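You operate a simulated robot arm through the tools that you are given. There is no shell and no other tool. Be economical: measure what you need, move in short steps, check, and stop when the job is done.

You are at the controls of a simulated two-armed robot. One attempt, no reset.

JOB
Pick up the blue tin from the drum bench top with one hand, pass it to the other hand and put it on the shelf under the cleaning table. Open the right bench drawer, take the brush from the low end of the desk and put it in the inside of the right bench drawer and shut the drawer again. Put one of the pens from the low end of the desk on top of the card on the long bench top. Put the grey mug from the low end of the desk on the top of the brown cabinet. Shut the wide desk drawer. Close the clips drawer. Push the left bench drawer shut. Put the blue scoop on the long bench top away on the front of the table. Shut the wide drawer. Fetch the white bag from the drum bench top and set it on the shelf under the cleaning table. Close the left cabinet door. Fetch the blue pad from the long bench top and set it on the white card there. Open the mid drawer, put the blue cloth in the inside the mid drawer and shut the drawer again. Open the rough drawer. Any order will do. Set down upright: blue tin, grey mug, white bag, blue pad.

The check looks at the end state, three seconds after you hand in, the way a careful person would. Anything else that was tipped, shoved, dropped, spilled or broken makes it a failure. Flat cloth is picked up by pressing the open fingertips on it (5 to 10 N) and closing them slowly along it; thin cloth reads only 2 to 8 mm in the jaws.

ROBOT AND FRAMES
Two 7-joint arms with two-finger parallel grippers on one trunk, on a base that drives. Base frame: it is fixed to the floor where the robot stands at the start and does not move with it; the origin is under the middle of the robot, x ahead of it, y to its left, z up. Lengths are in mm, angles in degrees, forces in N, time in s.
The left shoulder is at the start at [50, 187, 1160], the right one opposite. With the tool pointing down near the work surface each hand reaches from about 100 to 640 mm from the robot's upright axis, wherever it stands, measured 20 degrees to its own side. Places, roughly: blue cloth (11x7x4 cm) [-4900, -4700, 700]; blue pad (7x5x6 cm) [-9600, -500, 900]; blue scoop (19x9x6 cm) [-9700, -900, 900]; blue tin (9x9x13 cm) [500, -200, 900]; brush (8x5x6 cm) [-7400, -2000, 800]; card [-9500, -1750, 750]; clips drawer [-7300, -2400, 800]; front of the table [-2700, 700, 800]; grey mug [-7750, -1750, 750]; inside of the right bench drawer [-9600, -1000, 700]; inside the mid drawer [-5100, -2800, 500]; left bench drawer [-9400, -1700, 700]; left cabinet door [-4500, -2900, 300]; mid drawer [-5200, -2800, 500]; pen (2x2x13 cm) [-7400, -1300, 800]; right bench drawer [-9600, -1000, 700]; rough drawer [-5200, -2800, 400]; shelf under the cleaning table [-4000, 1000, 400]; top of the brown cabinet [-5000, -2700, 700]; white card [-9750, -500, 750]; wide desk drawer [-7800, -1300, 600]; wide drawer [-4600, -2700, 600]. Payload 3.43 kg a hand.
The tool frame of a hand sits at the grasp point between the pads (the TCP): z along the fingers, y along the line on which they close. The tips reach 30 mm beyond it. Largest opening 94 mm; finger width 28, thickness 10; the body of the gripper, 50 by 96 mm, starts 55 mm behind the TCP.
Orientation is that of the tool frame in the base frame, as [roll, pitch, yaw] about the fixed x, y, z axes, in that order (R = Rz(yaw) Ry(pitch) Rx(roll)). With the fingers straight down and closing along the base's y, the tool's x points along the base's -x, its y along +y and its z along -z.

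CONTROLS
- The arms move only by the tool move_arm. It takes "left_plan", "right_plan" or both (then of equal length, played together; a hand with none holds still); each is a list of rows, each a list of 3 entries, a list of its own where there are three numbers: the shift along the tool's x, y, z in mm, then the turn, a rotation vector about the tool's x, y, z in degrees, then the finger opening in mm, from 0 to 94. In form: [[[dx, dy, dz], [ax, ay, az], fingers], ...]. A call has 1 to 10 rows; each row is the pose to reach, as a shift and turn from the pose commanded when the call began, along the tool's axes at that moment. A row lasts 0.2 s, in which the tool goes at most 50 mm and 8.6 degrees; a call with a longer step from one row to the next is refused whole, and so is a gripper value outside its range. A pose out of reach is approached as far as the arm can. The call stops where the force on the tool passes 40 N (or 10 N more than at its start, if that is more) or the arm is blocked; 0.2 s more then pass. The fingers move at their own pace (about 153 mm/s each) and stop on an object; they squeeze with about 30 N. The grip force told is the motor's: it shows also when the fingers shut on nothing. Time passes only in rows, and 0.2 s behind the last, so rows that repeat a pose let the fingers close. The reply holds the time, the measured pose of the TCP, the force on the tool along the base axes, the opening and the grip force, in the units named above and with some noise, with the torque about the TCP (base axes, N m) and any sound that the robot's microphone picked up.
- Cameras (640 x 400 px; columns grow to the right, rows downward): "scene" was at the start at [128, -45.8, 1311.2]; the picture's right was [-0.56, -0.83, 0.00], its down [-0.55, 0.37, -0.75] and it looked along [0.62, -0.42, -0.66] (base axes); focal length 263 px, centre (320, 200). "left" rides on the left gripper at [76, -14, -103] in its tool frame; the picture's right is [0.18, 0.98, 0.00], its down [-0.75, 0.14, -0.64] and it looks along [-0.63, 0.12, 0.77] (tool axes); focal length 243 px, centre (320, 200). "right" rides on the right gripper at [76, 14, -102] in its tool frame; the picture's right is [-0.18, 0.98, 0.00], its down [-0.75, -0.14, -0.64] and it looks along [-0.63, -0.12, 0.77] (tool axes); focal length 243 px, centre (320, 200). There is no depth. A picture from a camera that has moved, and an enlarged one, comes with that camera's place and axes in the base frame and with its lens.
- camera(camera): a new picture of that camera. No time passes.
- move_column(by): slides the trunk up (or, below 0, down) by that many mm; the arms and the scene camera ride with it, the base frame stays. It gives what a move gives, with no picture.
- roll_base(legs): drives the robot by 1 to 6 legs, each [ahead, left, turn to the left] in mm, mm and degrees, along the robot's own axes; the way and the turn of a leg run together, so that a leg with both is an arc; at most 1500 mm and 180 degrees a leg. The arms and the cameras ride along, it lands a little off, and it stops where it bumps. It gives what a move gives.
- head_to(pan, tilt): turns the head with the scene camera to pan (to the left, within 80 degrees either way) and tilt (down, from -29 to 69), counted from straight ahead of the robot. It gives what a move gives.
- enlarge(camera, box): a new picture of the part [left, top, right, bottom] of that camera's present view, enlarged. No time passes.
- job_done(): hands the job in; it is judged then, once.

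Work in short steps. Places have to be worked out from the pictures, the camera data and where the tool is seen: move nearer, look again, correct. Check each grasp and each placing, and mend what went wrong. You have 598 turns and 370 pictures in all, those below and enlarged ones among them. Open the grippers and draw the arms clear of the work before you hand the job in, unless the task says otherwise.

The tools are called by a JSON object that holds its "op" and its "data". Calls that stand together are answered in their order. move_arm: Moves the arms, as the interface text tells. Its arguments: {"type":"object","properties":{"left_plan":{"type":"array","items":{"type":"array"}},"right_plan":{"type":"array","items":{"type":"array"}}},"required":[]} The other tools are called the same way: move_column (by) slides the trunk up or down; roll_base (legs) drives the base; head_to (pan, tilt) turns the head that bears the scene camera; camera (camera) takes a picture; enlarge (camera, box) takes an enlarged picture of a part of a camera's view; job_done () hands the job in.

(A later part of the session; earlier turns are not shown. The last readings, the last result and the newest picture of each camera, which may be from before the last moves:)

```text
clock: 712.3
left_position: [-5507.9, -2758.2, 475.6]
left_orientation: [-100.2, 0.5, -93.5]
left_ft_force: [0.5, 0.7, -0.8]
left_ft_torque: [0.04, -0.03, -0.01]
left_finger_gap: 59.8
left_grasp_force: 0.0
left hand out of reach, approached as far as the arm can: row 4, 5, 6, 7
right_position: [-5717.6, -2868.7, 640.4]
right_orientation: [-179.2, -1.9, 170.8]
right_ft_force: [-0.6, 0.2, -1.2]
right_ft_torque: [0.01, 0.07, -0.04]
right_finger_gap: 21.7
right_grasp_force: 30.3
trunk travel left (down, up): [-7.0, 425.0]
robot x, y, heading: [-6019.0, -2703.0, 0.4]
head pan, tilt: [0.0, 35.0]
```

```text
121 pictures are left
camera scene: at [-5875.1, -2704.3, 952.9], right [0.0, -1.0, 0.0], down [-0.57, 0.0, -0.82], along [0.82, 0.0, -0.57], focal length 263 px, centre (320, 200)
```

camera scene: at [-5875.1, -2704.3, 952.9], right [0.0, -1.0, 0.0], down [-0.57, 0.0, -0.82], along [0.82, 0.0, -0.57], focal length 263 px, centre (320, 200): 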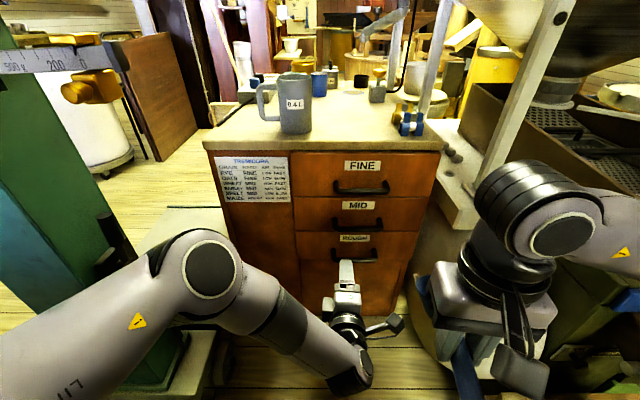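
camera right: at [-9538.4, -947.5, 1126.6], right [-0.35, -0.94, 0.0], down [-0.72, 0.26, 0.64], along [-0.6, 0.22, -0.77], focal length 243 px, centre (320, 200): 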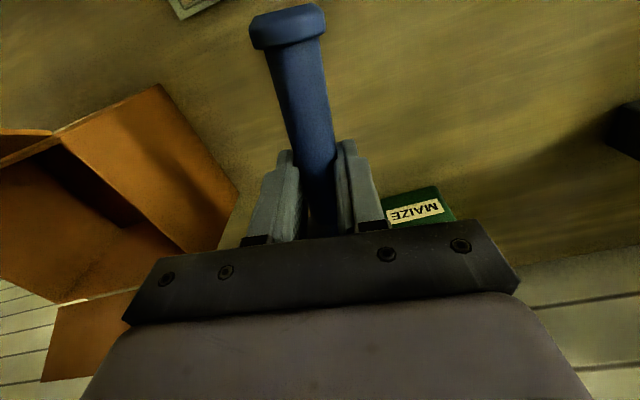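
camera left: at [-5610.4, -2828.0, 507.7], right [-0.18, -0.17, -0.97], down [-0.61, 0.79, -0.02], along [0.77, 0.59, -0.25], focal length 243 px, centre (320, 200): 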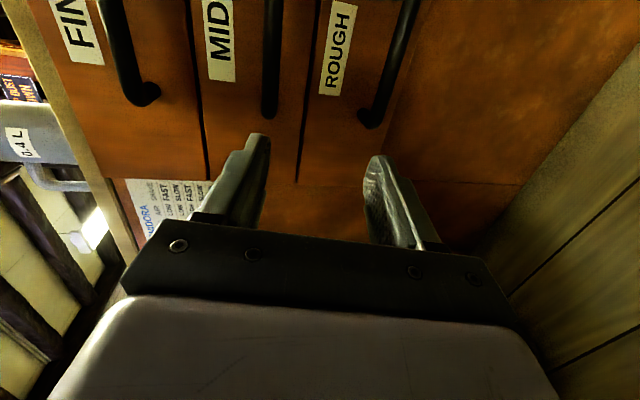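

The arm is at a limit this close in. I roll back 130 mm and reach further forward and down instead, allowing 15 degrees more downward tilt.

{"op": "roll_base", "data": {"legs": [[-130, 0, 0]]}}

{"op": "move_arm", "data": {"left_plan": [[[10, 10, 25], [-3, 0, 0], 60], [[20, 25, 50], [-6, 0, 0], 60], [[30, 45, 75], [-9, 0, 0], 60], [[40, 65, 95], [-12, 0, 0], 60], [[45, 90, 110], [-15, 0, 0], 60], [[45, 110, 120], [-15, 0, 0], 60]]}}

{"op": "camera", "data": {"camera": "left"}}

```text
clock: 713.6
left_position: [-5638.4, -2757.6, 470.2]
left_orientation: [-100.6, 0.8, -93.5]
left_ft_force: [-0.3, -0.6, -0.1]
left_ft_torque: [-0.02, 0.02, 0.02]
left_finger_gap: 60.0
left_grasp_force: 0.0
right_position: [-5847.3, -2868.3, 641.0]
right_orientation: [-179.1, -1.9, 170.7]
right_ft_force: [0.1, 0.4, 0.1]
right_ft_torque: [0.05, 0.01, -0.05]
right_finger_gap: 22.0
right_grasp_force: 30.1
trunk travel left (down, up): [-7.0, 425.0]
robot x, y, heading: [-6150.8, -2709.0, 0.3]
head pan, tilt: [0.0, 35.0]
```

```text
clock: 715.2
left_position: [-5551.0, -2693.4, 353.6]
left_orientation: [-114.5, 3.4, -88.8]
left_ft_force: [-0.3, 0.1, 0.4]
left_ft_torque: [-0.01, -0.03, 0.0]
left_finger_gap: 60.0
left_grasp_force: 0.1
left hand out of reach, approached as far as the arm can: row 3, 4, 5, 6
right_position: [-5848.0, -2869.3, 640.4]
right_orientation: [-179.3, -1.9, 170.8]
right_ft_force: [0.4, -0.5, -0.9]
right_ft_torque: [0.02, 0.04, 0.0]
right_finger_gap: 21.9
right_grasp_force: 30.2
trunk travel left (down, up): [-7.0, 425.0]
robot x, y, heading: [-6153.9, -2705.2, 0.2]
head pan, tilt: [0.0, 35.0]
stopped in row 6 (left hand): the arm was blocked; the commanded pose is now the measured one
```

```text
120 pictures are left
camera left: at [-5637.4, -2774.1, 405.2], right [-0.4, -0.14, -0.9], down [-0.66, 0.73, 0.18], along [0.64, 0.67, -0.39], focal length 243 px, centre (320, 200)
```

left: 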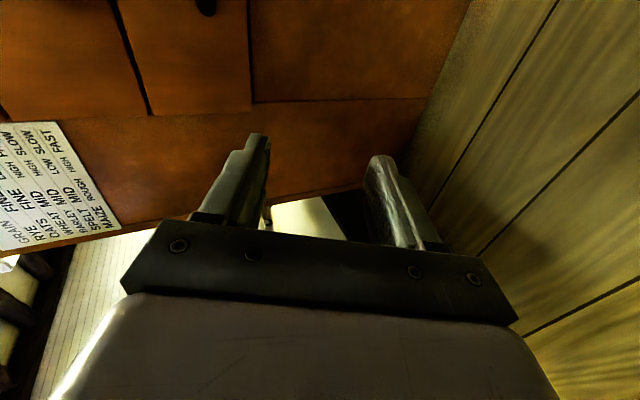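

The arm reports blocked; I check the surroundings of the elbow.

{"op": "head_to", "data": {"pan": 20, "tilt": 45}}

{"op": "camera", "data": {"camera": "scene"}}

```text
clock: 716.0
left_position: [-5551.5, -2694.2, 353.6]
left_orientation: [-114.4, 3.3, -88.9]
left_ft_force: [0.3, 0.4, -0.4]
left_ft_torque: [0.0, 0.03, 0.01]
left_finger_gap: 60.0
left_grasp_force: 0.1
right_position: [-5847.6, -2869.6, 640.7]
right_orientation: [-179.3, -1.8, 170.8]
right_ft_force: [0.2, 0.5, -0.5]
right_ft_torque: [-0.02, 0.06, -0.03]
right_finger_gap: 21.8
right_grasp_force: 30.3
trunk travel left (down, up): [-7.0, 425.0]
robot x, y, heading: [-6155.9, -2706.3, 0.6]
head pan, tilt: [20.0, 45.0]
```

```text
119 pictures are left
camera scene: at [-6016.7, -2677.2, 938.1], right [0.35, -0.94, 0.0], down [-0.66, -0.24, -0.71], along [0.66, 0.24, -0.71], focal length 263 px, centre (320, 200)
```

scene: 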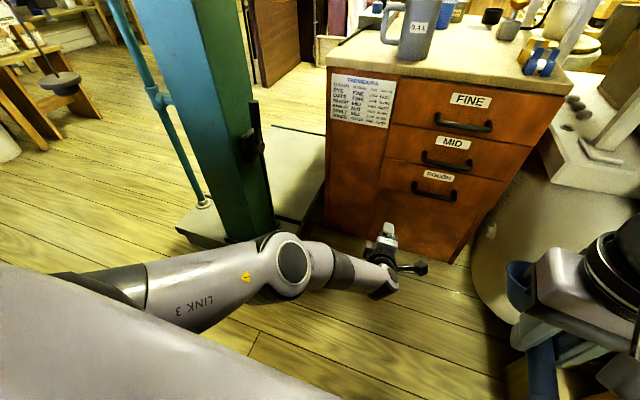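

I plan to shift right 85 mm, so I first check the stool's edge on the right side.

{"op": "head_to", "data": {"pan": -25, "tilt": 48}}

{"op": "camera", "data": {"camera": "scene"}}

```text
clock: 717.1
left_position: [-5551.6, -2694.3, 353.7]
left_orientation: [-114.6, 3.4, -88.9]
left_ft_force: [0.5, -0.3, 0.2]
left_ft_torque: [-0.02, 0.02, -0.01]
left_finger_gap: 60.1
left_grasp_force: 0.1
right_position: [-5848.3, -2870.1, 640.4]
right_orientation: [-179.3, -1.9, 170.9]
right_ft_force: [-0.4, 0.0, -0.9]
right_ft_torque: [-0.04, 0.06, -0.01]
right_finger_gap: 22.0
right_grasp_force: 30.2
trunk travel left (down, up): [-7.0, 425.0]
robot x, y, heading: [-6149.0, -2706.0, 0.3]
head pan, tilt: [-25.0, 48.0]
```

```text
118 pictures are left
camera scene: at [-6021.4, -2738.3, 933.9], right [-0.42, -0.91, 0.0], down [-0.68, 0.31, -0.67], along [0.61, -0.28, -0.74], focal length 263 px, centre (320, 200)
```

scene: 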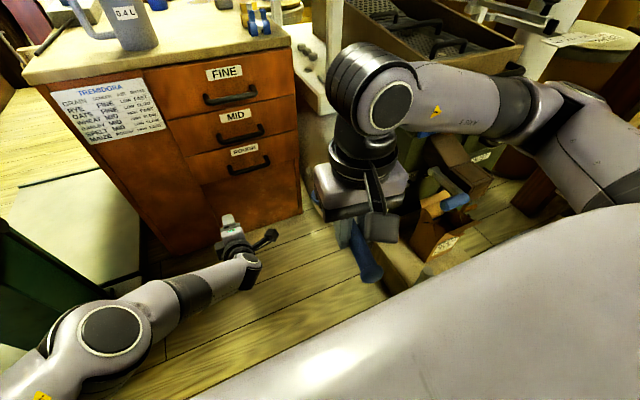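

The stool is closer than thought (edge y≈-3040), so instead I angle the base 8 degrees to the right and come in diagonally.

{"op": "roll_base", "data": {"legs": [[0, 30, 0], [0, 0, -8.3], [118, 12, 0]]}}

{"op": "camera", "data": {"camera": "left"}}

```text
clock: 719.4
left_position: [-5439.7, -2754.8, 352.2]
left_orientation: [-114.6, 3.4, -97.2]
left_ft_force: [-0.8, 0.2, 0.4]
left_ft_torque: [0.0, 0.02, 0.0]
left_finger_gap: 59.8
left_grasp_force: 0.0
right_position: [-5758.2, -2885.9, 640.8]
right_orientation: [-179.2, -1.9, 162.7]
right_ft_force: [-1.2, 0.5, 0.3]
right_ft_torque: [0.01, 0.05, 0.0]
right_finger_gap: 21.7
right_grasp_force: 29.3
trunk travel left (down, up): [-7.0, 425.0]
robot x, y, heading: [-6036.0, -2681.6, -8.3]
head pan, tilt: [-25.0, 48.0]
```

```text
117 pictures are left
camera left: at [-5536.5, -2822.0, 404.9], right [-0.42, -0.08, -0.9], down [-0.54, 0.82, 0.18], along [0.73, 0.57, -0.39], focal length 243 px, centre (320, 200)
```

left: 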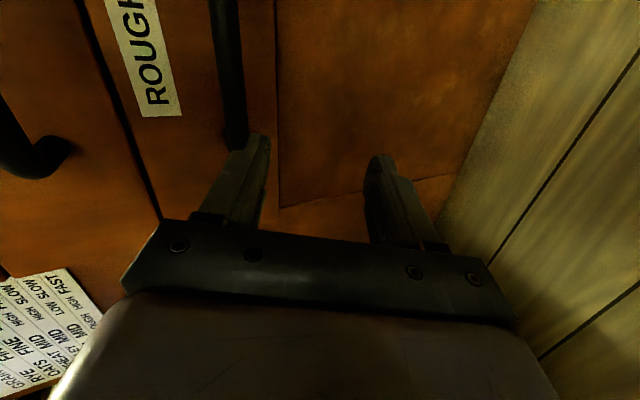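

The ROUGH bar is ahead at z≈379. I raise and shift the jaws to line up with it.

{"op": "move_arm", "data": {"left_plan": [[[8, -23, 5], [0, 0, 0], 60], [[16, -46, 12], [0, 0, 0], 60], [[23, -68, 22], [0, 0, 0], 60]]}}

{"op": "camera", "data": {"camera": "left"}}

```text
clock: 720.4
left_position: [-5387.0, -2744.7, 394.7]
left_orientation: [-114.5, 5.2, -95.0]
left_ft_force: [0.5, 0.8, -0.4]
left_ft_torque: [0.02, 0.01, 0.0]
left_finger_gap: 60.0
left_grasp_force: 0.0
left hand out of reach, approached as far as the arm can: row 3
right_position: [-5757.3, -2885.8, 640.9]
right_orientation: [-179.2, -1.9, 162.6]
right_ft_force: [0.0, -0.2, 0.0]
right_ft_torque: [-0.04, 0.02, -0.03]
right_finger_gap: 22.0
right_grasp_force: 30.7
trunk travel left (down, up): [-7.0, 425.0]
robot x, y, heading: [-6032.3, -2679.2, -8.1]
head pan, tilt: [-25.0, 48.0]
stopped in row 3 (left hand): the arm was blocked; the commanded pose is now the measured one
```

```text
116 pictures are left
camera left: at [-5481.3, -2817.0, 445.0], right [-0.41, -0.07, -0.91], down [-0.58, 0.79, 0.21], along [0.7, 0.61, -0.37], focal length 243 px, centre (320, 200)
```

left: 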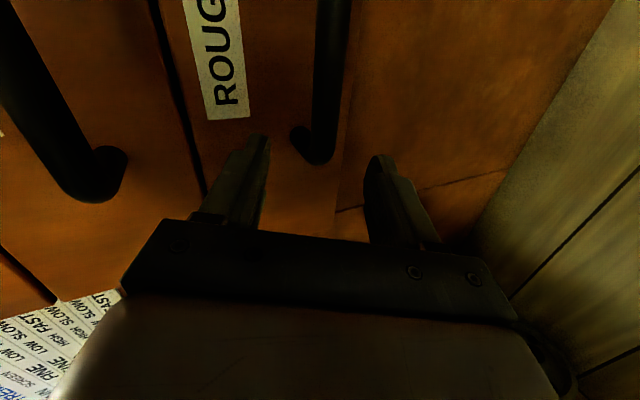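

The bar's left end is between the jaws. I swing the base 2.2 degrees further right to get past the bar's leg, and advance 30 mm.

{"op": "roll_base", "data": {"legs": [[0, 0, -2.3], [28, 0, 0]]}}

{"op": "camera", "data": {"camera": "left"}}

```text
clock: 721.6
left_position: [-5362.1, -2776.1, 395.4]
left_orientation: [-114.5, 5.2, -97.3]
left_ft_force: [0.4, 0.4, 0.5]
left_ft_torque: [0.0, 0.0, -0.01]
left_finger_gap: 59.9
left_grasp_force: 0.0
right_position: [-5738.4, -2902.4, 640.5]
right_orientation: [-179.3, -2.0, 160.3]
right_ft_force: [-0.4, -0.7, -0.7]
right_ft_torque: [0.0, 0.07, 0.03]
right_finger_gap: 21.6
right_grasp_force: 30.1
trunk travel left (down, up): [-7.0, 425.0]
robot x, y, heading: [-6006.7, -2688.6, -10.3]
head pan, tilt: [-25.0, 48.0]
```

```text
115 pictures are left
camera left: at [-5460.2, -2844.4, 444.6], right [-0.42, -0.05, -0.91], down [-0.54, 0.81, 0.21], along [0.73, 0.58, -0.37], focal length 243 px, centre (320, 200)
```

left: 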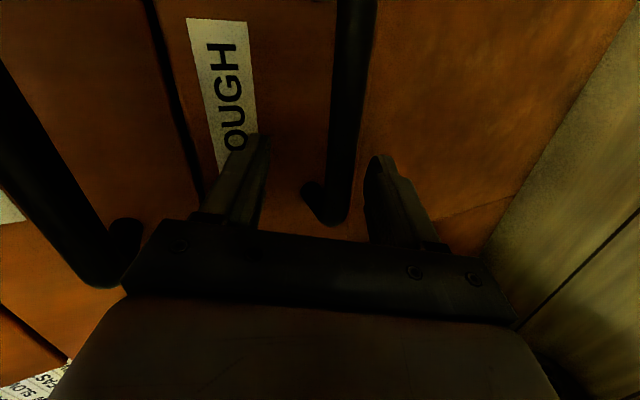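

The bar sits slightly toward the lower jaw. I lower 12 mm and close.

{"op": "move_arm", "data": {"left_plan": [[[0, 6, 3], [0, 0, 0], 60], [[0, 12, 6], [0, 0, 0], 60], [[0, 12, 6], [0, 0, 0], 35], [[0, 12, 6], [0, 0, 0], 5], [[0, 12, 6], [0, 0, 0], 5], [[0, 12, 6], [0, 0, 0], 5]]}}

{"op": "camera", "data": {"camera": "left"}}

```text
clock: 721.9
left_position: [-5360.5, -2775.4, 396.0]
left_orientation: [-114.7, 5.2, -97.9]
left_ft_force: [-30.1, 0.8, 10.3]
left_ft_torque: [0.06, -1.24, 0.18]
left_finger_gap: 58.2
left_grasp_force: 0.1
right_position: [-5740.1, -2902.0, 641.7]
right_orientation: [-179.1, -2.0, 160.2]
right_ft_force: [-0.4, 0.3, -0.6]
right_ft_torque: [0.04, 0.07, 0.03]
right_finger_gap: 21.7
right_grasp_force: 30.0
trunk travel left (down, up): [-7.0, 425.0]
robot x, y, heading: [-6006.8, -2687.0, -10.5]
head pan, tilt: [-25.0, 48.0]
stopped in row 1 (left hand): the force on the tool passed its limit (the readings are from after the stop); the commanded pose is now the measured one
```

```text
114 pictures are left
camera left: at [-5459.4, -2842.9, 445.8], right [-0.42, -0.05, -0.91], down [-0.54, 0.82, 0.21], along [0.73, 0.57, -0.37], focal length 243 px, centre (320, 200)
```

left: 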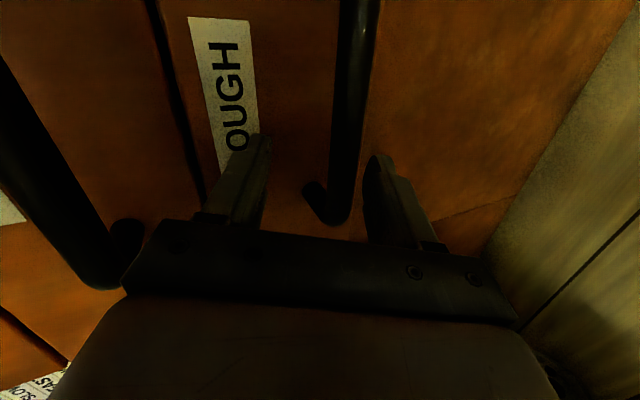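

The upper tip touched the face. I back 5 mm, lower a little and close.

{"op": "move_arm", "data": {"left_plan": [[[0, 0, -5], [0, 0, 0], 60], [[0, 8, -5], [0, 0, 0], 60], [[0, 8, -5], [0, 0, 0], 30], [[0, 8, -5], [0, 0, 0], 5], [[0, 8, -5], [0, 0, 0], 5], [[0, 8, -5], [0, 0, 0], 5]]}}

{"op": "camera", "data": {"camera": "left"}}

```text
clock: 723.3
left_position: [-5369.6, -2774.2, 386.9]
left_orientation: [-115.1, 5.0, -97.7]
left_ft_force: [-6.8, 5.7, -16.6]
left_ft_torque: [-1.51, 0.27, 0.63]
left_finger_gap: 19.2
left_grasp_force: 45.4
right_position: [-5737.9, -2902.3, 640.7]
right_orientation: [-179.0, -2.1, 160.3]
right_ft_force: [0.9, 0.2, -0.8]
right_ft_torque: [0.05, 0.06, 0.01]
right_finger_gap: 21.7
right_grasp_force: 30.0
trunk travel left (down, up): [-7.0, 425.0]
robot x, y, heading: [-6005.3, -2685.5, -10.4]
head pan, tilt: [-25.0, 48.0]
```

```text
113 pictures are left
camera left: at [-5466.8, -2841.4, 437.3], right [-0.43, -0.05, -0.9], down [-0.54, 0.82, 0.21], along [0.73, 0.57, -0.38], focal length 243 px, centre (320, 200)
```

left: 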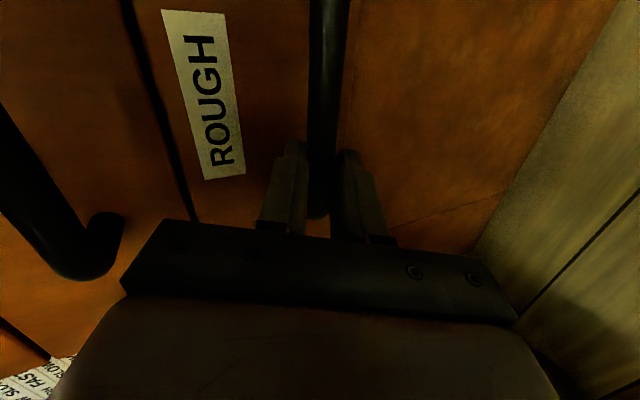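

Gripped (19.2 mm). I pull straight out 250 mm along -x with a diagonal base move.

{"op": "roll_base", "data": {"legs": [[-246, -45, 0]]}}

{"op": "camera", "data": {"camera": "scene"}}

```text
clock: 725.1
left_position: [-5616.9, -2773.6, 387.5]
left_orientation: [-115.1, 5.0, -97.5]
left_ft_force: [1.0, 7.1, -21.3]
left_ft_torque: [-1.25, 0.21, 0.49]
left_finger_gap: 19.5
left_grasp_force: 44.9
right_position: [-5986.5, -2903.2, 641.3]
right_orientation: [-179.2, -2.1, 160.3]
right_ft_force: [-0.8, 1.1, -1.2]
right_ft_torque: [0.04, 0.03, 0.01]
right_finger_gap: 21.9
right_grasp_force: 30.2
trunk travel left (down, up): [-7.0, 425.0]
robot x, y, heading: [-6259.6, -2684.8, -10.0]
head pan, tilt: [-25.0, 48.0]
```

```text
112 pictures are left
camera scene: at [-6132.5, -2741.7, 933.6], right [-0.58, -0.82, 0.0], down [-0.61, 0.43, -0.67], along [0.54, -0.39, -0.74], focal length 263 px, centre (320, 200)
```

scene: 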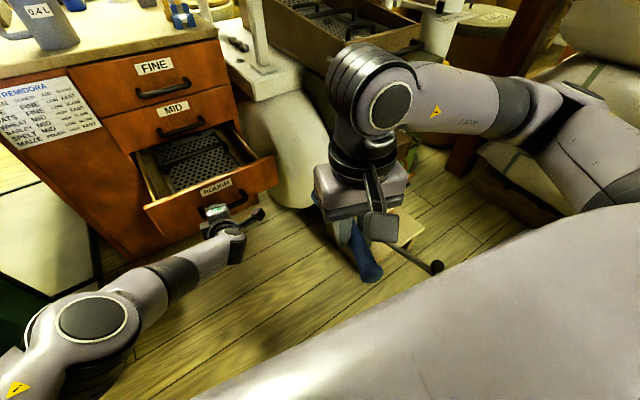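

The ROUGH drawer is open. I release and retreat along the finger axis.

{"op": "move_arm", "data": {"left_plan": [[[0, 0, 0], [0, 0, 0], 40], [[0, 0, 0], [0, 0, 0], 60], [[0, 0, 0], [0, 0, 0], 60], [[0, 0, -20], [0, 0, 0], 60], [[0, 0, -50], [0, 0, 0], 60], [[0, 0, -90], [0, 0, 0], 60]]}}

{"op": "camera", "data": {"camera": "left"}}

```text
clock: 726.5
left_position: [-5698.5, -2766.6, 425.1]
left_orientation: [-114.9, 5.0, -97.5]
left_ft_force: [0.3, 0.3, 0.3]
left_ft_torque: [-0.01, -0.02, -0.03]
left_finger_gap: 60.0
left_grasp_force: 0.1
right_position: [-5986.5, -2901.3, 640.5]
right_orientation: [-179.2, -1.9, 160.3]
right_ft_force: [-0.4, 0.3, -0.4]
right_ft_torque: [-0.02, 0.01, -0.04]
right_finger_gap: 21.8
right_grasp_force: 30.2
trunk travel left (down, up): [-7.0, 425.0]
robot x, y, heading: [-6254.6, -2689.8, -10.0]
head pan, tilt: [-25.0, 48.0]
```

```text
111 pictures are left
camera left: at [-5796.2, -2834.0, 476.2], right [-0.42, -0.05, -0.9], down [-0.54, 0.82, 0.21], along [0.73, 0.58, -0.37], focal length 243 px, centre (320, 200)
```

left: 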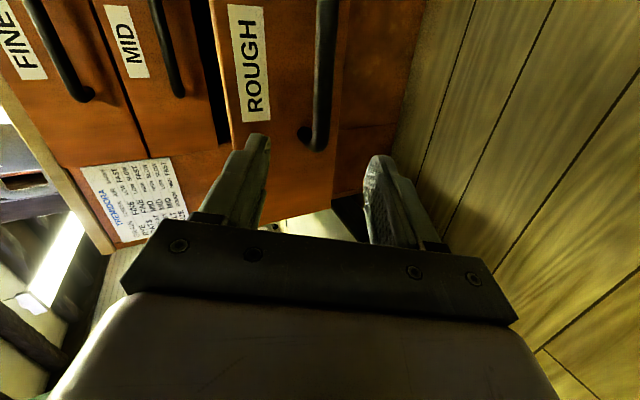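

ROUGH is open. Last item: the scoop to the front of the first table. I raise the trunk, fold the left arm and drive north through the gap.

{"op": "move_column", "data": {"by": 395}}

{"op": "move_arm", "data": {"left_plan": [[[-8, -5, -15], [-7, 0, 0], 94], [[-16, -10, -30], [-14, 0, 0], 94], [[-24, -20, -50], [-21, 0, 0], 94], [[-32, -30, -70], [-28, 0, 0], 94], [[-45, -40, -90], [-35, 0, 0], 94], [[-60, -50, -110], [-42, 0, 0], 94], [[-80, -60, -130], [-49, 0, 0], 94], [[-100, -70, -150], [-56, 0, 0], 94], [[-120, -80, -170], [-63, 0, 0], 94], [[-140, -90, -185], [-65, 0, 0], 94]]}}

{"op": "roll_base", "data": {"legs": [[0, 0, 10], [140, 0, 0], [0, 1450, 0]]}}

{"op": "head_to", "data": {"pan": 40, "tilt": 30}}

{"op": "camera", "data": {"camera": "scene"}}

```text
clock: 730.3
left_position: [-5699.2, -2765.9, 819.9]
left_orientation: [-114.9, 5.2, -97.5]
left_ft_force: [-0.3, -0.5, 0.5]
left_ft_torque: [-0.02, -0.02, -0.04]
left_finger_gap: 60.3
left_grasp_force: 0.0
right_position: [-5987.2, -2902.9, 1035.4]
right_orientation: [-179.2, -1.9, 160.3]
right_ft_force: [0.5, 0.7, -0.4]
right_ft_torque: [-0.01, 0.04, -0.03]
right_finger_gap: 22.1
right_grasp_force: 29.6
trunk travel left (down, up): [-402.0, 30.0]
robot x, y, heading: [-6258.8, -2687.6, -10.3]
head pan, tilt: [-25.0, 48.0]
```

```text
clock: 732.5
left_position: [-5812.0, -2625.4, 992.2]
left_orientation: [-180.0, 4.9, -97.7]
left_ft_force: [-0.3, -0.1, 0.2]
left_ft_torque: [0.0, 0.02, 0.03]
left_finger_gap: 93.8
left_grasp_force: 0.0
right_position: [-5987.6, -2901.8, 1035.1]
right_orientation: [-179.2, -2.0, 160.2]
right_ft_force: [-0.2, 0.2, -1.4]
right_ft_torque: [0.01, 0.0, -0.01]
right_finger_gap: 21.7
right_grasp_force: 30.1
trunk travel left (down, up): [-402.0, 30.0]
robot x, y, heading: [-6259.6, -2684.6, -10.4]
head pan, tilt: [-25.0, 48.0]
```

```text
clock: 741.4
left_position: [-5673.1, -1099.7, 992.8]
left_orientation: [-179.9, 5.0, -88.2]
left_ft_force: [0.0, 0.0, -0.2]
left_ft_torque: [0.04, -0.03, 0.01]
left_finger_gap: 94.1
left_grasp_force: 0.0
right_position: [-5802.0, -1401.5, 1035.8]
right_orientation: [-179.2, -2.0, 169.7]
right_ft_force: [-0.2, 0.0, -0.3]
right_ft_torque: [-0.01, 0.03, 0.0]
right_finger_gap: 21.7
right_grasp_force: 30.2
trunk travel left (down, up): [-402.0, 30.0]
robot x, y, heading: [-6100.2, -1231.7, -0.9]
head pan, tilt: [-25.0, 48.0]
```

```text
clock: 742.7
left_position: [-5673.2, -1100.9, 991.8]
left_orientation: [-179.9, 5.1, -88.2]
left_ft_force: [0.2, -0.4, -0.5]
left_ft_torque: [0.0, 0.0, -0.01]
left_finger_gap: 94.1
left_grasp_force: 0.0
right_position: [-5801.0, -1402.5, 1036.9]
right_orientation: [-179.2, -2.0, 169.5]
right_ft_force: [-0.3, 0.2, -0.9]
right_ft_torque: [-0.01, 0.04, -0.02]
right_finger_gap: 21.9
right_grasp_force: 29.7
trunk travel left (down, up): [-402.0, 30.0]
robot x, y, heading: [-6103.7, -1234.2, -0.8]
head pan, tilt: [40.0, 30.0]
```

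```text
110 pictures are left
camera scene: at [-5972.9, -1175.3, 1355.7], right [0.63, -0.78, 0.0], down [-0.39, -0.31, -0.87], along [0.67, 0.55, -0.5], focal length 263 px, centre (320, 200)
```

scene: 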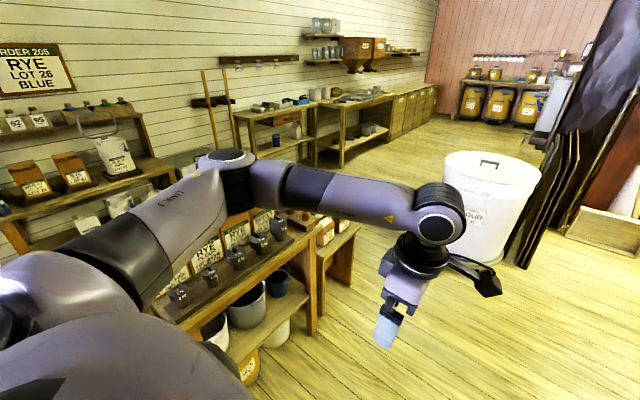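

I take the west side around the shelf unit: a little north, then west, then north to the main aisle.

{"op": "roll_base", "data": {"legs": [[0, 215, 0.8], [-420, 0, 0], [0, 1200, 0]]}}

{"op": "head_to", "data": {"pan": 0, "tilt": 15}}

{"op": "camera", "data": {"camera": "scene"}}

```text
clock: 748.6
left_position: [-6096.7, -606.9, 991.3]
left_orientation: [180.0, 4.8, -87.3]
left_ft_force: [0.2, -0.3, -0.9]
left_ft_torque: [-0.01, 0.0, -0.02]
left_finger_gap: 94.0
left_grasp_force: 0.0
right_position: [-6219.2, -909.9, 1036.9]
right_orientation: [-179.1, -2.0, 170.5]
right_ft_force: [-0.1, -0.3, -1.7]
right_ft_torque: [0.0, 0.0, -0.02]
right_finger_gap: 21.6
right_grasp_force: 29.8
trunk travel left (down, up): [-402.0, 30.0]
robot x, y, heading: [-6524.2, -744.0, 0.1]
head pan, tilt: [40.0, 30.0]
stopped in leg 3: the robot was blocked; the commanded pose is now the measured one
```

```text
clock: 749.6
left_position: [-6097.5, -608.3, 991.2]
left_orientation: [-180.0, 5.0, -87.5]
left_ft_force: [1.0, -0.5, 0.4]
left_ft_torque: [-0.01, 0.01, -0.03]
left_finger_gap: 94.1
left_grasp_force: 0.1
right_position: [-6220.6, -912.7, 1036.4]
right_orientation: [-179.1, -2.0, 170.3]
right_ft_force: [0.2, 0.6, -0.5]
right_ft_torque: [0.0, 0.05, -0.03]
right_finger_gap: 21.6
right_grasp_force: 30.1
trunk travel left (down, up): [-402.0, 30.0]
robot x, y, heading: [-6524.0, -742.9, 0.0]
head pan, tilt: [0.0, 15.0]
```

```text
109 pictures are left
camera scene: at [-6371.3, -746.1, 1379.9], right [0.0, -1.0, 0.0], down [-0.26, 0.0, -0.97], along [0.97, 0.0, -0.26], focal length 263 px, centre (320, 200)
```

scene: 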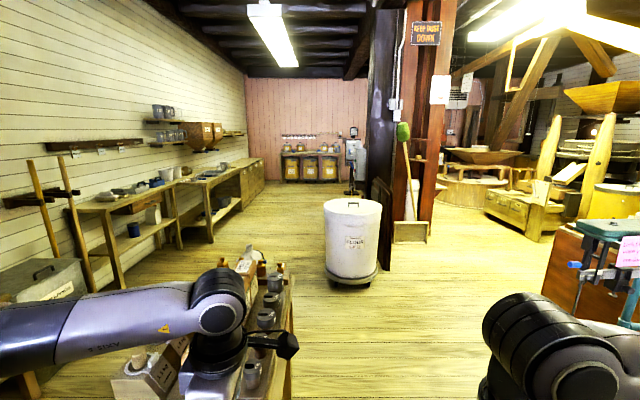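

The shelf unit's west end is just ahead-left. I back 250 mm more and go on north.

{"op": "roll_base", "data": {"legs": [[0, -20, 0], [-270, 0, 0], [0, 960, 0]]}}

{"op": "camera", "data": {"camera": "scene"}}

```text
clock: 756.6
left_position: [-6368.9, 336.3, 991.8]
left_orientation: [-179.9, 5.0, -87.3]
left_ft_force: [0.6, -0.6, 0.1]
left_ft_torque: [-0.01, -0.01, -0.02]
left_finger_gap: 94.0
left_grasp_force: 0.1
right_position: [-6490.7, 33.0, 1036.1]
right_orientation: [-179.1, -2.0, 170.6]
right_ft_force: [0.0, 0.5, -1.4]
right_ft_torque: [-0.02, 0.04, 0.02]
right_finger_gap: 21.8
right_grasp_force: 30.0
trunk travel left (down, up): [-402.0, 30.0]
robot x, y, heading: [-6794.2, 198.1, 0.3]
head pan, tilt: [0.0, 15.0]
```

```text
108 pictures are left
camera scene: at [-6642.6, 197.1, 1379.9], right [0.0, -1.0, 0.0], down [-0.26, 0.0, -0.97], along [0.97, 0.0, -0.26], focal length 263 px, centre (320, 200)
```

scene: 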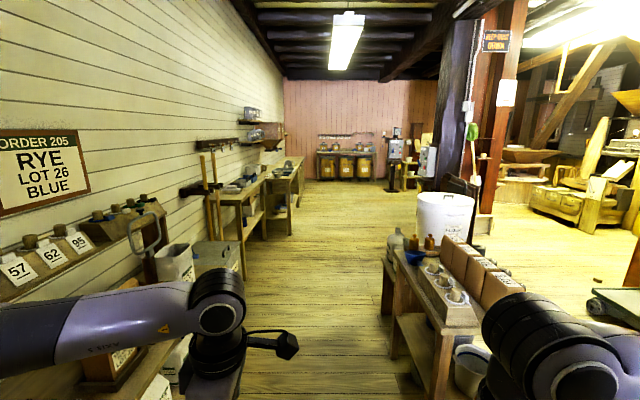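

The main aisle is clear ahead. I drive east to about x -3500.

{"op": "roll_base", "data": {"legs": [[1100, 0, -0.4], [1100, 0, 0], [1080, 0, 0]]}}

{"op": "head_to", "data": {"pan": 40, "tilt": 30}}

{"op": "camera", "data": {"camera": "scene"}}

```text
clock: 772.5
left_position: [-3099.3, 305.0, 992.4]
left_orientation: [-179.9, 4.9, -88.4]
left_ft_force: [-1.6, -0.3, -0.2]
left_ft_torque: [0.01, 0.0, 0.02]
left_finger_gap: 94.1
left_grasp_force: 0.0
right_position: [-3227.9, 4.0, 1036.3]
right_orientation: [-179.1, -2.0, 169.5]
right_ft_force: [0.7, 0.2, -0.9]
right_ft_torque: [0.03, 0.06, -0.02]
right_finger_gap: 21.9
right_grasp_force: 29.8
trunk travel left (down, up): [-402.0, 30.0]
robot x, y, heading: [-3526.6, 176.3, -1.3]
head pan, tilt: [0.0, 15.0]
```

```text
clock: 773.6
left_position: [-3100.0, 304.9, 993.3]
left_orientation: [-179.9, 5.0, -88.5]
left_ft_force: [1.0, -0.7, 1.0]
left_ft_torque: [-0.01, 0.0, 0.01]
left_finger_gap: 93.9
left_grasp_force: 0.2
right_position: [-3227.2, 3.4, 1035.3]
right_orientation: [-179.1, -2.0, 169.5]
right_ft_force: [0.9, 0.3, -0.8]
right_ft_torque: [-0.01, 0.05, -0.01]
right_finger_gap: 21.6
right_grasp_force: 30.1
trunk travel left (down, up): [-402.0, 30.0]
robot x, y, heading: [-3522.2, 174.6, -1.1]
head pan, tilt: [40.0, 30.0]
```

```text
107 pictures are left
camera scene: at [-3398.9, 230.4, 1355.7], right [0.63, -0.78, 0.0], down [-0.39, -0.31, -0.87], along [0.67, 0.55, -0.5], focal length 263 px, centre (320, 200)
```

scene: 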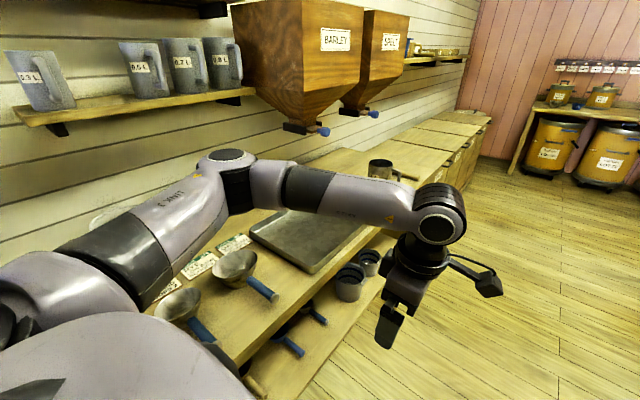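

The table top carries scoops and a big tray. I step back from it, turn to face it, and look for the free front area near x -2700.

{"op": "roll_base", "data": {"legs": [[0, -200, 0], [0, 0, 91], [0, -600, 0]]}}

{"op": "head_to", "data": {"pan": 0, "tilt": 30}}

{"op": "camera", "data": {"camera": "scene"}}

```text
clock: 782.0
left_position: [-3075.9, 397.8, 992.9]
left_orientation: [-179.9, 5.0, 2.5]
left_ft_force: [0.1, 0.5, -0.9]
left_ft_torque: [0.02, 0.02, -0.01]
left_finger_gap: 93.9
left_grasp_force: 0.0
right_position: [-2771.1, 274.2, 1037.0]
right_orientation: [-179.2, -2.0, -99.5]
right_ft_force: [0.9, 0.0, -0.8]
right_ft_torque: [-0.09, 0.01, 0.01]
right_finger_gap: 21.7
right_grasp_force: 29.5
trunk travel left (down, up): [-402.0, 30.0]
robot x, y, heading: [-2939.3, -26.7, 90.2]
head pan, tilt: [40.0, 30.0]
```

```text
clock: 783.1
left_position: [-3076.9, 396.6, 991.6]
left_orientation: [-179.8, 5.0, 2.7]
left_ft_force: [0.4, -0.2, 0.5]
left_ft_torque: [-0.01, -0.01, 0.03]
left_finger_gap: 94.1
left_grasp_force: 0.0
right_position: [-2771.7, 275.3, 1035.8]
right_orientation: [-179.1, -2.0, -99.5]
right_ft_force: [-0.1, 0.0, -0.8]
right_ft_torque: [-0.01, 0.02, 0.04]
right_finger_gap: 22.0
right_grasp_force: 30.3
trunk travel left (down, up): [-402.0, 30.0]
robot x, y, heading: [-2936.9, -26.9, 89.9]
head pan, tilt: [0.0, 30.0]
```

```text
106 pictures are left
camera scene: at [-2937.6, 122.0, 1355.7], right [1.0, 0.0, 0.0], down [0.0, -0.5, -0.87], along [0.0, 0.87, -0.5], focal length 263 px, centre (320, 200)
```

scene: 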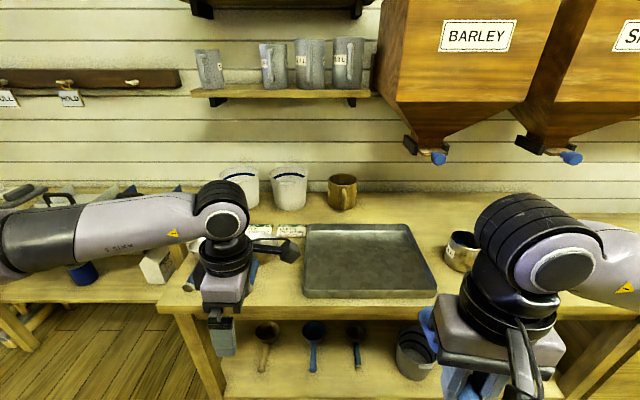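

The front strip near x -2700 is taken by a tray; I look further right for a free part of the table's front.

{"op": "head_to", "data": {"pan": -40, "tilt": 30}}

{"op": "camera", "data": {"camera": "scene"}}

{"op": "camera", "data": {"camera": "right"}}

```text
clock: 784.1
left_position: [-3076.2, 398.4, 992.6]
left_orientation: [-179.9, 5.0, 2.6]
left_ft_force: [0.6, -0.3, -1.0]
left_ft_torque: [0.02, -0.01, 0.02]
left_finger_gap: 93.8
left_grasp_force: 0.0
right_position: [-2772.0, 275.2, 1036.7]
right_orientation: [-179.1, -2.0, -99.5]
right_ft_force: [0.2, 0.3, -0.4]
right_ft_torque: [-0.07, 0.02, 0.0]
right_finger_gap: 21.6
right_grasp_force: 29.8
trunk travel left (down, up): [-402.0, 30.0]
robot x, y, heading: [-2936.1, -28.6, 89.6]
head pan, tilt: [-40.0, 30.0]
```

```text
105 pictures are left
camera scene: at [-2879.4, 100.9, 1355.7], right [0.77, -0.64, 0.0], down [-0.32, -0.38, -0.87], along [0.56, 0.66, -0.5], focal length 263 px, centre (320, 200)
```

scene: 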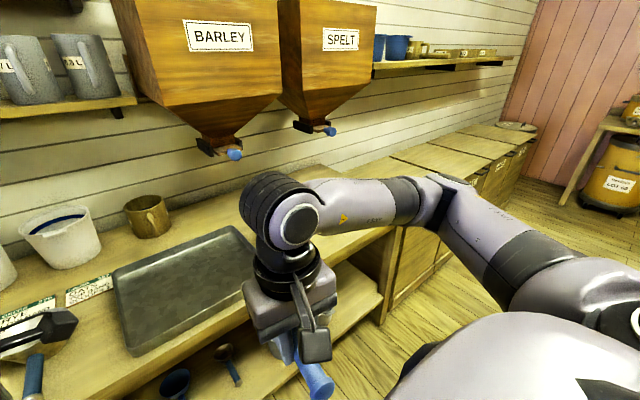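

```text
104 pictures are left
camera right: at [-2800.9, 205.5, 1140.4], right [-0.94, 0.34, -0.02], down [0.26, 0.74, 0.62], along [0.23, 0.57, -0.79], focal length 243 px, centre (320, 200)
```

right: 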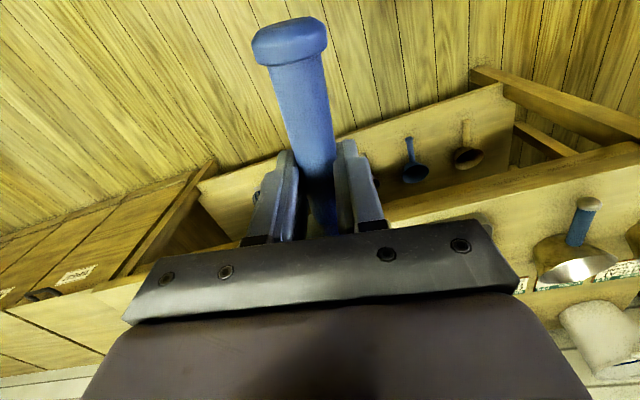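

{"op": "roll_base", "data": {"legs": [[0, -450, 0]]}}

{"op": "head_to", "data": {"pan": 5, "tilt": 35}}

{"op": "camera", "data": {"camera": "scene"}}

```text
clock: 786.9
left_position: [-2626.8, 398.1, 992.3]
left_orientation: [-179.9, 5.0, 2.5]
left_ft_force: [-0.4, -0.2, -0.7]
left_ft_torque: [0.01, 0.02, -0.01]
left_finger_gap: 94.0
left_grasp_force: 0.1
right_position: [-2322.9, 275.3, 1036.4]
right_orientation: [-179.2, -2.0, -99.5]
right_ft_force: [0.3, 0.8, -0.3]
right_ft_torque: [-0.04, 0.02, -0.04]
right_finger_gap: 21.8
right_grasp_force: 30.4
trunk travel left (down, up): [-402.0, 30.0]
robot x, y, heading: [-2487.8, -29.2, 90.2]
head pan, tilt: [-40.0, 30.0]
```

```text
clock: 788.0
left_position: [-2626.8, 397.4, 992.6]
left_orientation: [-179.9, 4.9, 2.5]
left_ft_force: [0.2, 0.4, 0.5]
left_ft_torque: [0.04, -0.02, 0.0]
left_finger_gap: 93.8
left_grasp_force: 0.0
right_position: [-2323.4, 274.0, 1035.3]
right_orientation: [-179.0, -2.0, -99.6]
right_ft_force: [1.1, 1.2, -1.9]
right_ft_torque: [-0.04, -0.01, 0.01]
right_finger_gap: 21.7
right_grasp_force: 30.2
trunk travel left (down, up): [-402.0, 30.0]
robot x, y, heading: [-2490.7, -26.5, 89.9]
head pan, tilt: [5.0, 35.0]
```

```text
103 pictures are left
camera scene: at [-2496.8, 119.1, 1347.9], right [1.0, 0.08, 0.0], down [0.05, -0.57, -0.82], along [-0.07, 0.82, -0.57], focal length 263 px, centre (320, 200)
```

scene: 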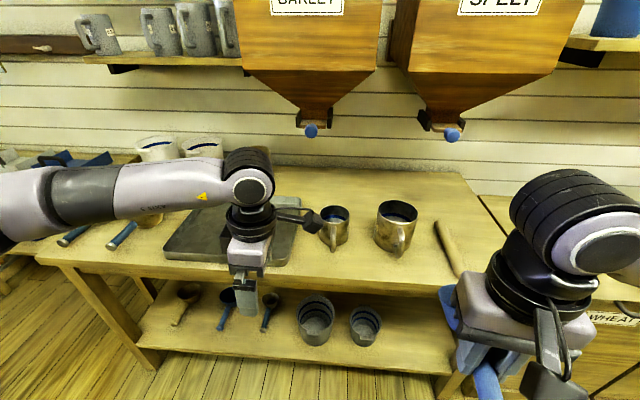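

I zoom in to measure the free places along the front strip.

{"op": "enlarge", "data": {"camera": "scene", "box": [260, 170, 480, 310]}}

```text
2.86 times, centred on (370, 240) of scene
camera zoom: at [-2496.8, 119.1, 1347.9], right [1.0, 0.08, 0.0], down [0.05, -0.57, -0.82], along [-0.07, 0.82, -0.57], focal length 750 px, centre (177, 86)
```

zoom: 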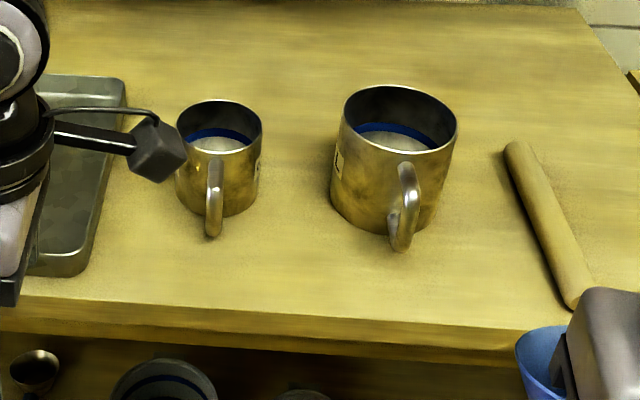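

The clear spot on the front strip is between the rolling pin (x≈-2166) and the table's right end (x≈-1973). I move there and bring the scoop over about [-2088, 669].

{"op": "roll_base", "data": {"legs": [[0, -237, 0], [130, 0, 0]]}}

{"op": "move_arm", "data": {"right_plan": [[[-40, 0, 0], [0, 0, -2], 8], [[-80, 0, 0], [0, 0, -4], 8], [[-120, 0, 0], [0, 0, -6], 8], [[-160, 0, 0], [0, 0, -8], 8], [[-200, 0, 0], [0, 0, -9.6], 8], [[-230, 0, 0], [0, 0, -9.6], 8]]}}

{"op": "head_to", "data": {"pan": -15, "tilt": 42}}

{"op": "camera", "data": {"camera": "scene"}}

{"op": "camera", "data": {"camera": "right"}}

```text
clock: 790.6
left_position: [-2388.0, 527.5, 992.8]
left_orientation: [180.0, 5.0, 2.4]
left_ft_force: [-0.4, 0.3, -0.5]
left_ft_torque: [-0.02, -0.01, -0.04]
left_finger_gap: 94.0
left_grasp_force: 0.2
right_position: [-2085.4, 404.2, 1034.7]
right_orientation: [-179.2, -2.1, -99.7]
right_ft_force: [0.8, 0.5, -1.6]
right_ft_torque: [-0.04, 0.02, -0.04]
right_finger_gap: 22.1
right_grasp_force: 30.3
trunk travel left (down, up): [-402.0, 30.0]
robot x, y, heading: [-2250.3, 103.7, 89.6]
head pan, tilt: [5.0, 35.0]
```

```text
clock: 792.0
left_position: [-2388.2, 527.3, 992.2]
left_orientation: [179.9, 5.0, 2.4]
left_ft_force: [0.5, -0.3, 0.9]
left_ft_torque: [0.01, 0.01, -0.01]
left_finger_gap: 94.1
left_grasp_force: 0.0
right_position: [-2045.8, 629.9, 1028.7]
right_orientation: [-179.5, -2.1, -90.0]
right_ft_force: [0.0, 0.5, -0.7]
right_ft_torque: [-0.02, 0.02, 0.03]
right_finger_gap: 21.7
right_grasp_force: 29.4
trunk travel left (down, up): [-402.0, 30.0]
robot x, y, heading: [-2251.0, 101.7, 89.5]
head pan, tilt: [5.0, 35.0]
```

```text
clock: 792.8
left_position: [-2388.3, 527.2, 991.9]
left_orientation: [-179.9, 5.0, 2.4]
left_ft_force: [-0.3, -0.7, 0.5]
left_ft_torque: [0.01, -0.02, 0.01]
left_finger_gap: 93.8
left_grasp_force: 0.1
right_position: [-2046.4, 629.0, 1028.5]
right_orientation: [-179.6, -2.1, -90.1]
right_ft_force: [-0.8, -0.9, -0.8]
right_ft_torque: [-0.06, -0.01, -0.03]
right_finger_gap: 21.9
right_grasp_force: 29.6
trunk travel left (down, up): [-402.0, 30.0]
robot x, y, heading: [-2250.7, 100.8, 90.2]
head pan, tilt: [-15.0, 42.0]
```

```text
101 pictures are left
camera scene: at [-2229.6, 241.1, 1337.4], right [0.97, -0.26, 0.0], down [-0.17, -0.65, -0.74], along [0.19, 0.72, -0.67], focal length 263 px, centre (320, 200)
```

scene: 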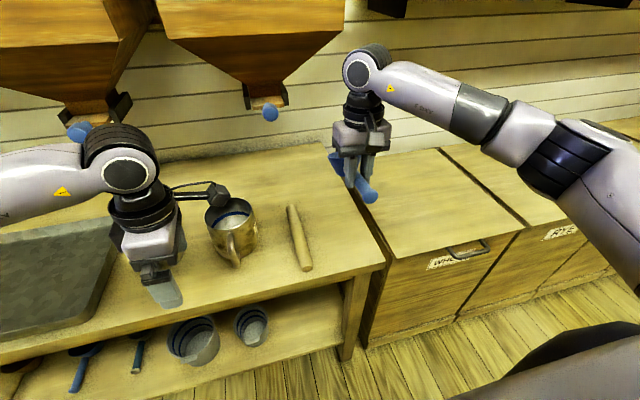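

```text
100 pictures are left
camera right: at [-2062.4, 556.9, 1133.5], right [-0.98, 0.19, -0.02], down [0.14, 0.78, 0.61], along [0.13, 0.6, -0.79], focal length 243 px, centre (320, 200)
```

right: 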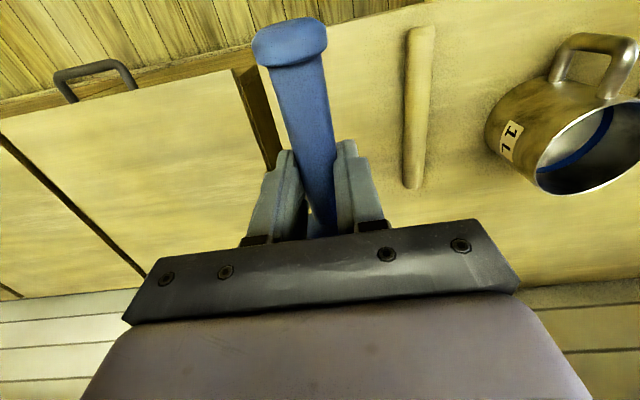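

The free strip between pin and table end is about 165 mm wide. I centre over x -2072, level, and lower to just above the table.

{"op": "move_arm", "data": {"right_plan": [[[-18, 13, 10], [0, -1, 0], 8], [[-36, 26, 40], [0, -2.1, 0], 8], [[-36, 26, 80], [0, -2.1, 0], 8], [[-36, 26, 120], [0, -2.1, 0], 8], [[-36, 26, 155], [0, -2.1, 0], 8], [[-36, 26, 180], [0, -2.1, 0], 8]]}}

{"op": "camera", "data": {"camera": "right"}}

{"op": "camera", "data": {"camera": "scene"}}

```text
clock: 794.2
left_position: [-2388.0, 526.3, 992.2]
left_orientation: [-179.9, 5.0, 2.4]
left_ft_force: [0.5, -1.2, 0.2]
left_ft_torque: [-0.04, 0.0, 0.01]
left_finger_gap: 94.1
left_grasp_force: 0.0
right_position: [-2069.2, 658.9, 846.0]
right_orientation: [-179.5, -0.1, -90.0]
right_ft_force: [-0.5, -0.3, -0.2]
right_ft_torque: [-0.05, 0.01, 0.02]
right_finger_gap: 21.8
right_grasp_force: 29.6
trunk travel left (down, up): [-402.0, 30.0]
robot x, y, heading: [-2249.0, 99.8, 89.4]
head pan, tilt: [-15.0, 42.0]
```

```text
99 pictures are left
camera right: at [-2086.2, 582.1, 947.8], right [-0.98, 0.19, -0.01], down [0.14, 0.75, 0.64], along [0.13, 0.63, -0.77], focal length 243 px, centre (320, 200)
```

right: 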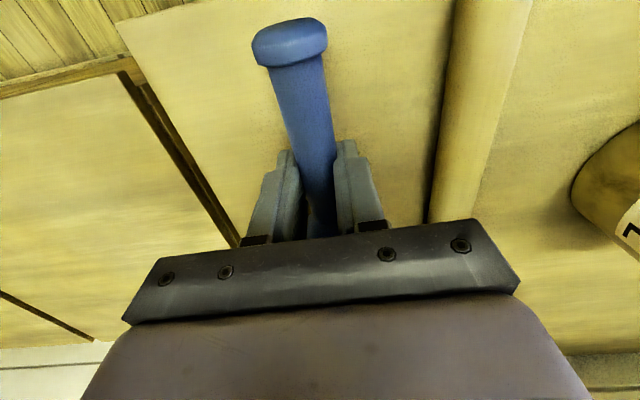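

```text
98 pictures are left
camera scene: at [-2229.5, 241.2, 1337.4], right [0.97, -0.26, 0.0], down [-0.18, -0.65, -0.74], along [0.19, 0.72, -0.67], focal length 263 px, centre (320, 200)
```

scene: 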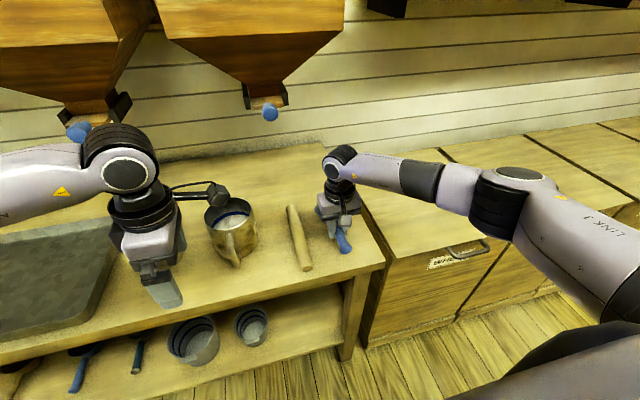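

Well placed between the pin and the end. I lower until contact.

{"op": "move_arm", "data": {"right_plan": [[[0, 0, 6], [0, 0, 0], 8], [[0, 0, 12], [0, 0, 0], 8], [[0, 0, 17], [0, 0, 0], 8], [[0, 0, 21], [0, 0, 0], 8], [[0, 0, 25], [0, 0, 0], 8], [[0, 0, 29], [0, 0, 0], 8], [[0, 0, 33], [0, 0, 0], 8]]}}

```text
clock: 795.8
left_position: [-2388.6, 525.4, 993.4]
left_orientation: [-179.8, 5.0, 2.3]
left_ft_force: [-0.2, 1.5, -0.1]
left_ft_torque: [0.0, -0.01, 0.01]
left_finger_gap: 93.9
left_grasp_force: 0.1
right_position: [-2070.4, 658.2, 813.6]
right_orientation: [-179.6, 0.1, -90.0]
right_ft_force: [3.8, -3.0, 10.5]
right_ft_torque: [0.86, -0.07, -0.27]
right_finger_gap: 21.8
right_grasp_force: 30.5
trunk travel left (down, up): [-402.0, 30.0]
robot x, y, heading: [-2246.7, 104.1, 89.8]
head pan, tilt: [-15.0, 42.0]
```

Contact at about 10 N. I open gently and lift away.

{"op": "move_arm", "data": {"right_plan": [[[0, 0, 0], [0, 0, 0], 26], [[0, 0, 0], [0, 0, 0], 34], [[0, 0, 0], [0, 0, 0], 44], [[0, 0, -20], [0, 0, 0], 44], [[0, 0, -60], [0, 0, 0], 44], [[0, 0, -105], [0, 0, 0], 44], [[0, 0, -150], [0, 0, 0], 44]]}}

{"op": "camera", "data": {"camera": "right"}}

{"op": "enlarge", "data": {"camera": "scene", "box": [240, 150, 420, 290]}}

```text
clock: 797.4
left_position: [-2388.6, 526.6, 991.6]
left_orientation: [-179.8, 5.1, 2.4]
left_ft_force: [0.5, 0.3, 0.0]
left_ft_torque: [-0.04, 0.0, -0.05]
left_finger_gap: 94.0
left_grasp_force: 0.2
right_position: [-2071.6, 660.1, 964.3]
right_orientation: [-179.5, 0.0, -90.1]
right_ft_force: [0.2, -0.3, -0.2]
right_ft_torque: [-0.02, -0.02, 0.01]
right_finger_gap: 44.0
right_grasp_force: 0.0
trunk travel left (down, up): [-402.0, 30.0]
robot x, y, heading: [-2253.4, 99.7, 89.9]
head pan, tilt: [-15.0, 42.0]
```

```text
97 pictures are left
camera right: at [-2088.4, 583.2, 1066.5], right [-0.98, 0.19, -0.01], down [0.14, 0.75, 0.64], along [0.13, 0.63, -0.77], focal length 243 px, centre (320, 200)
```

right: 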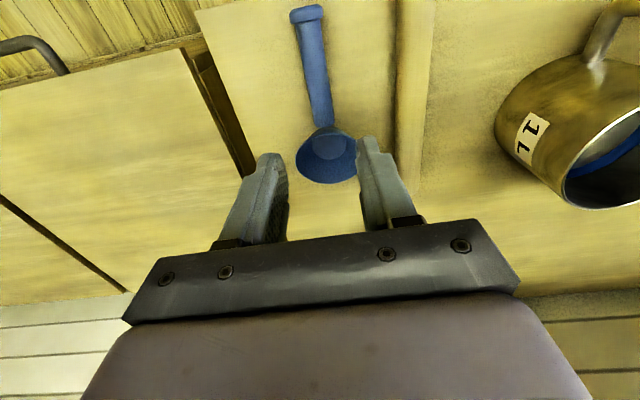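

```text
2.86 times, centred on (330, 220) of scene
camera zoom: at [-2229.7, 240.7, 1337.4], right [0.97, -0.26, 0.0], down [-0.17, -0.65, -0.74], along [0.19, 0.72, -0.67], focal length 750 px, centre (291, 143)
```

zoom: 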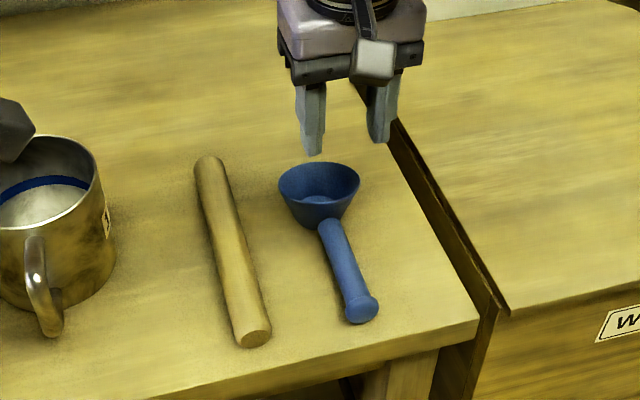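

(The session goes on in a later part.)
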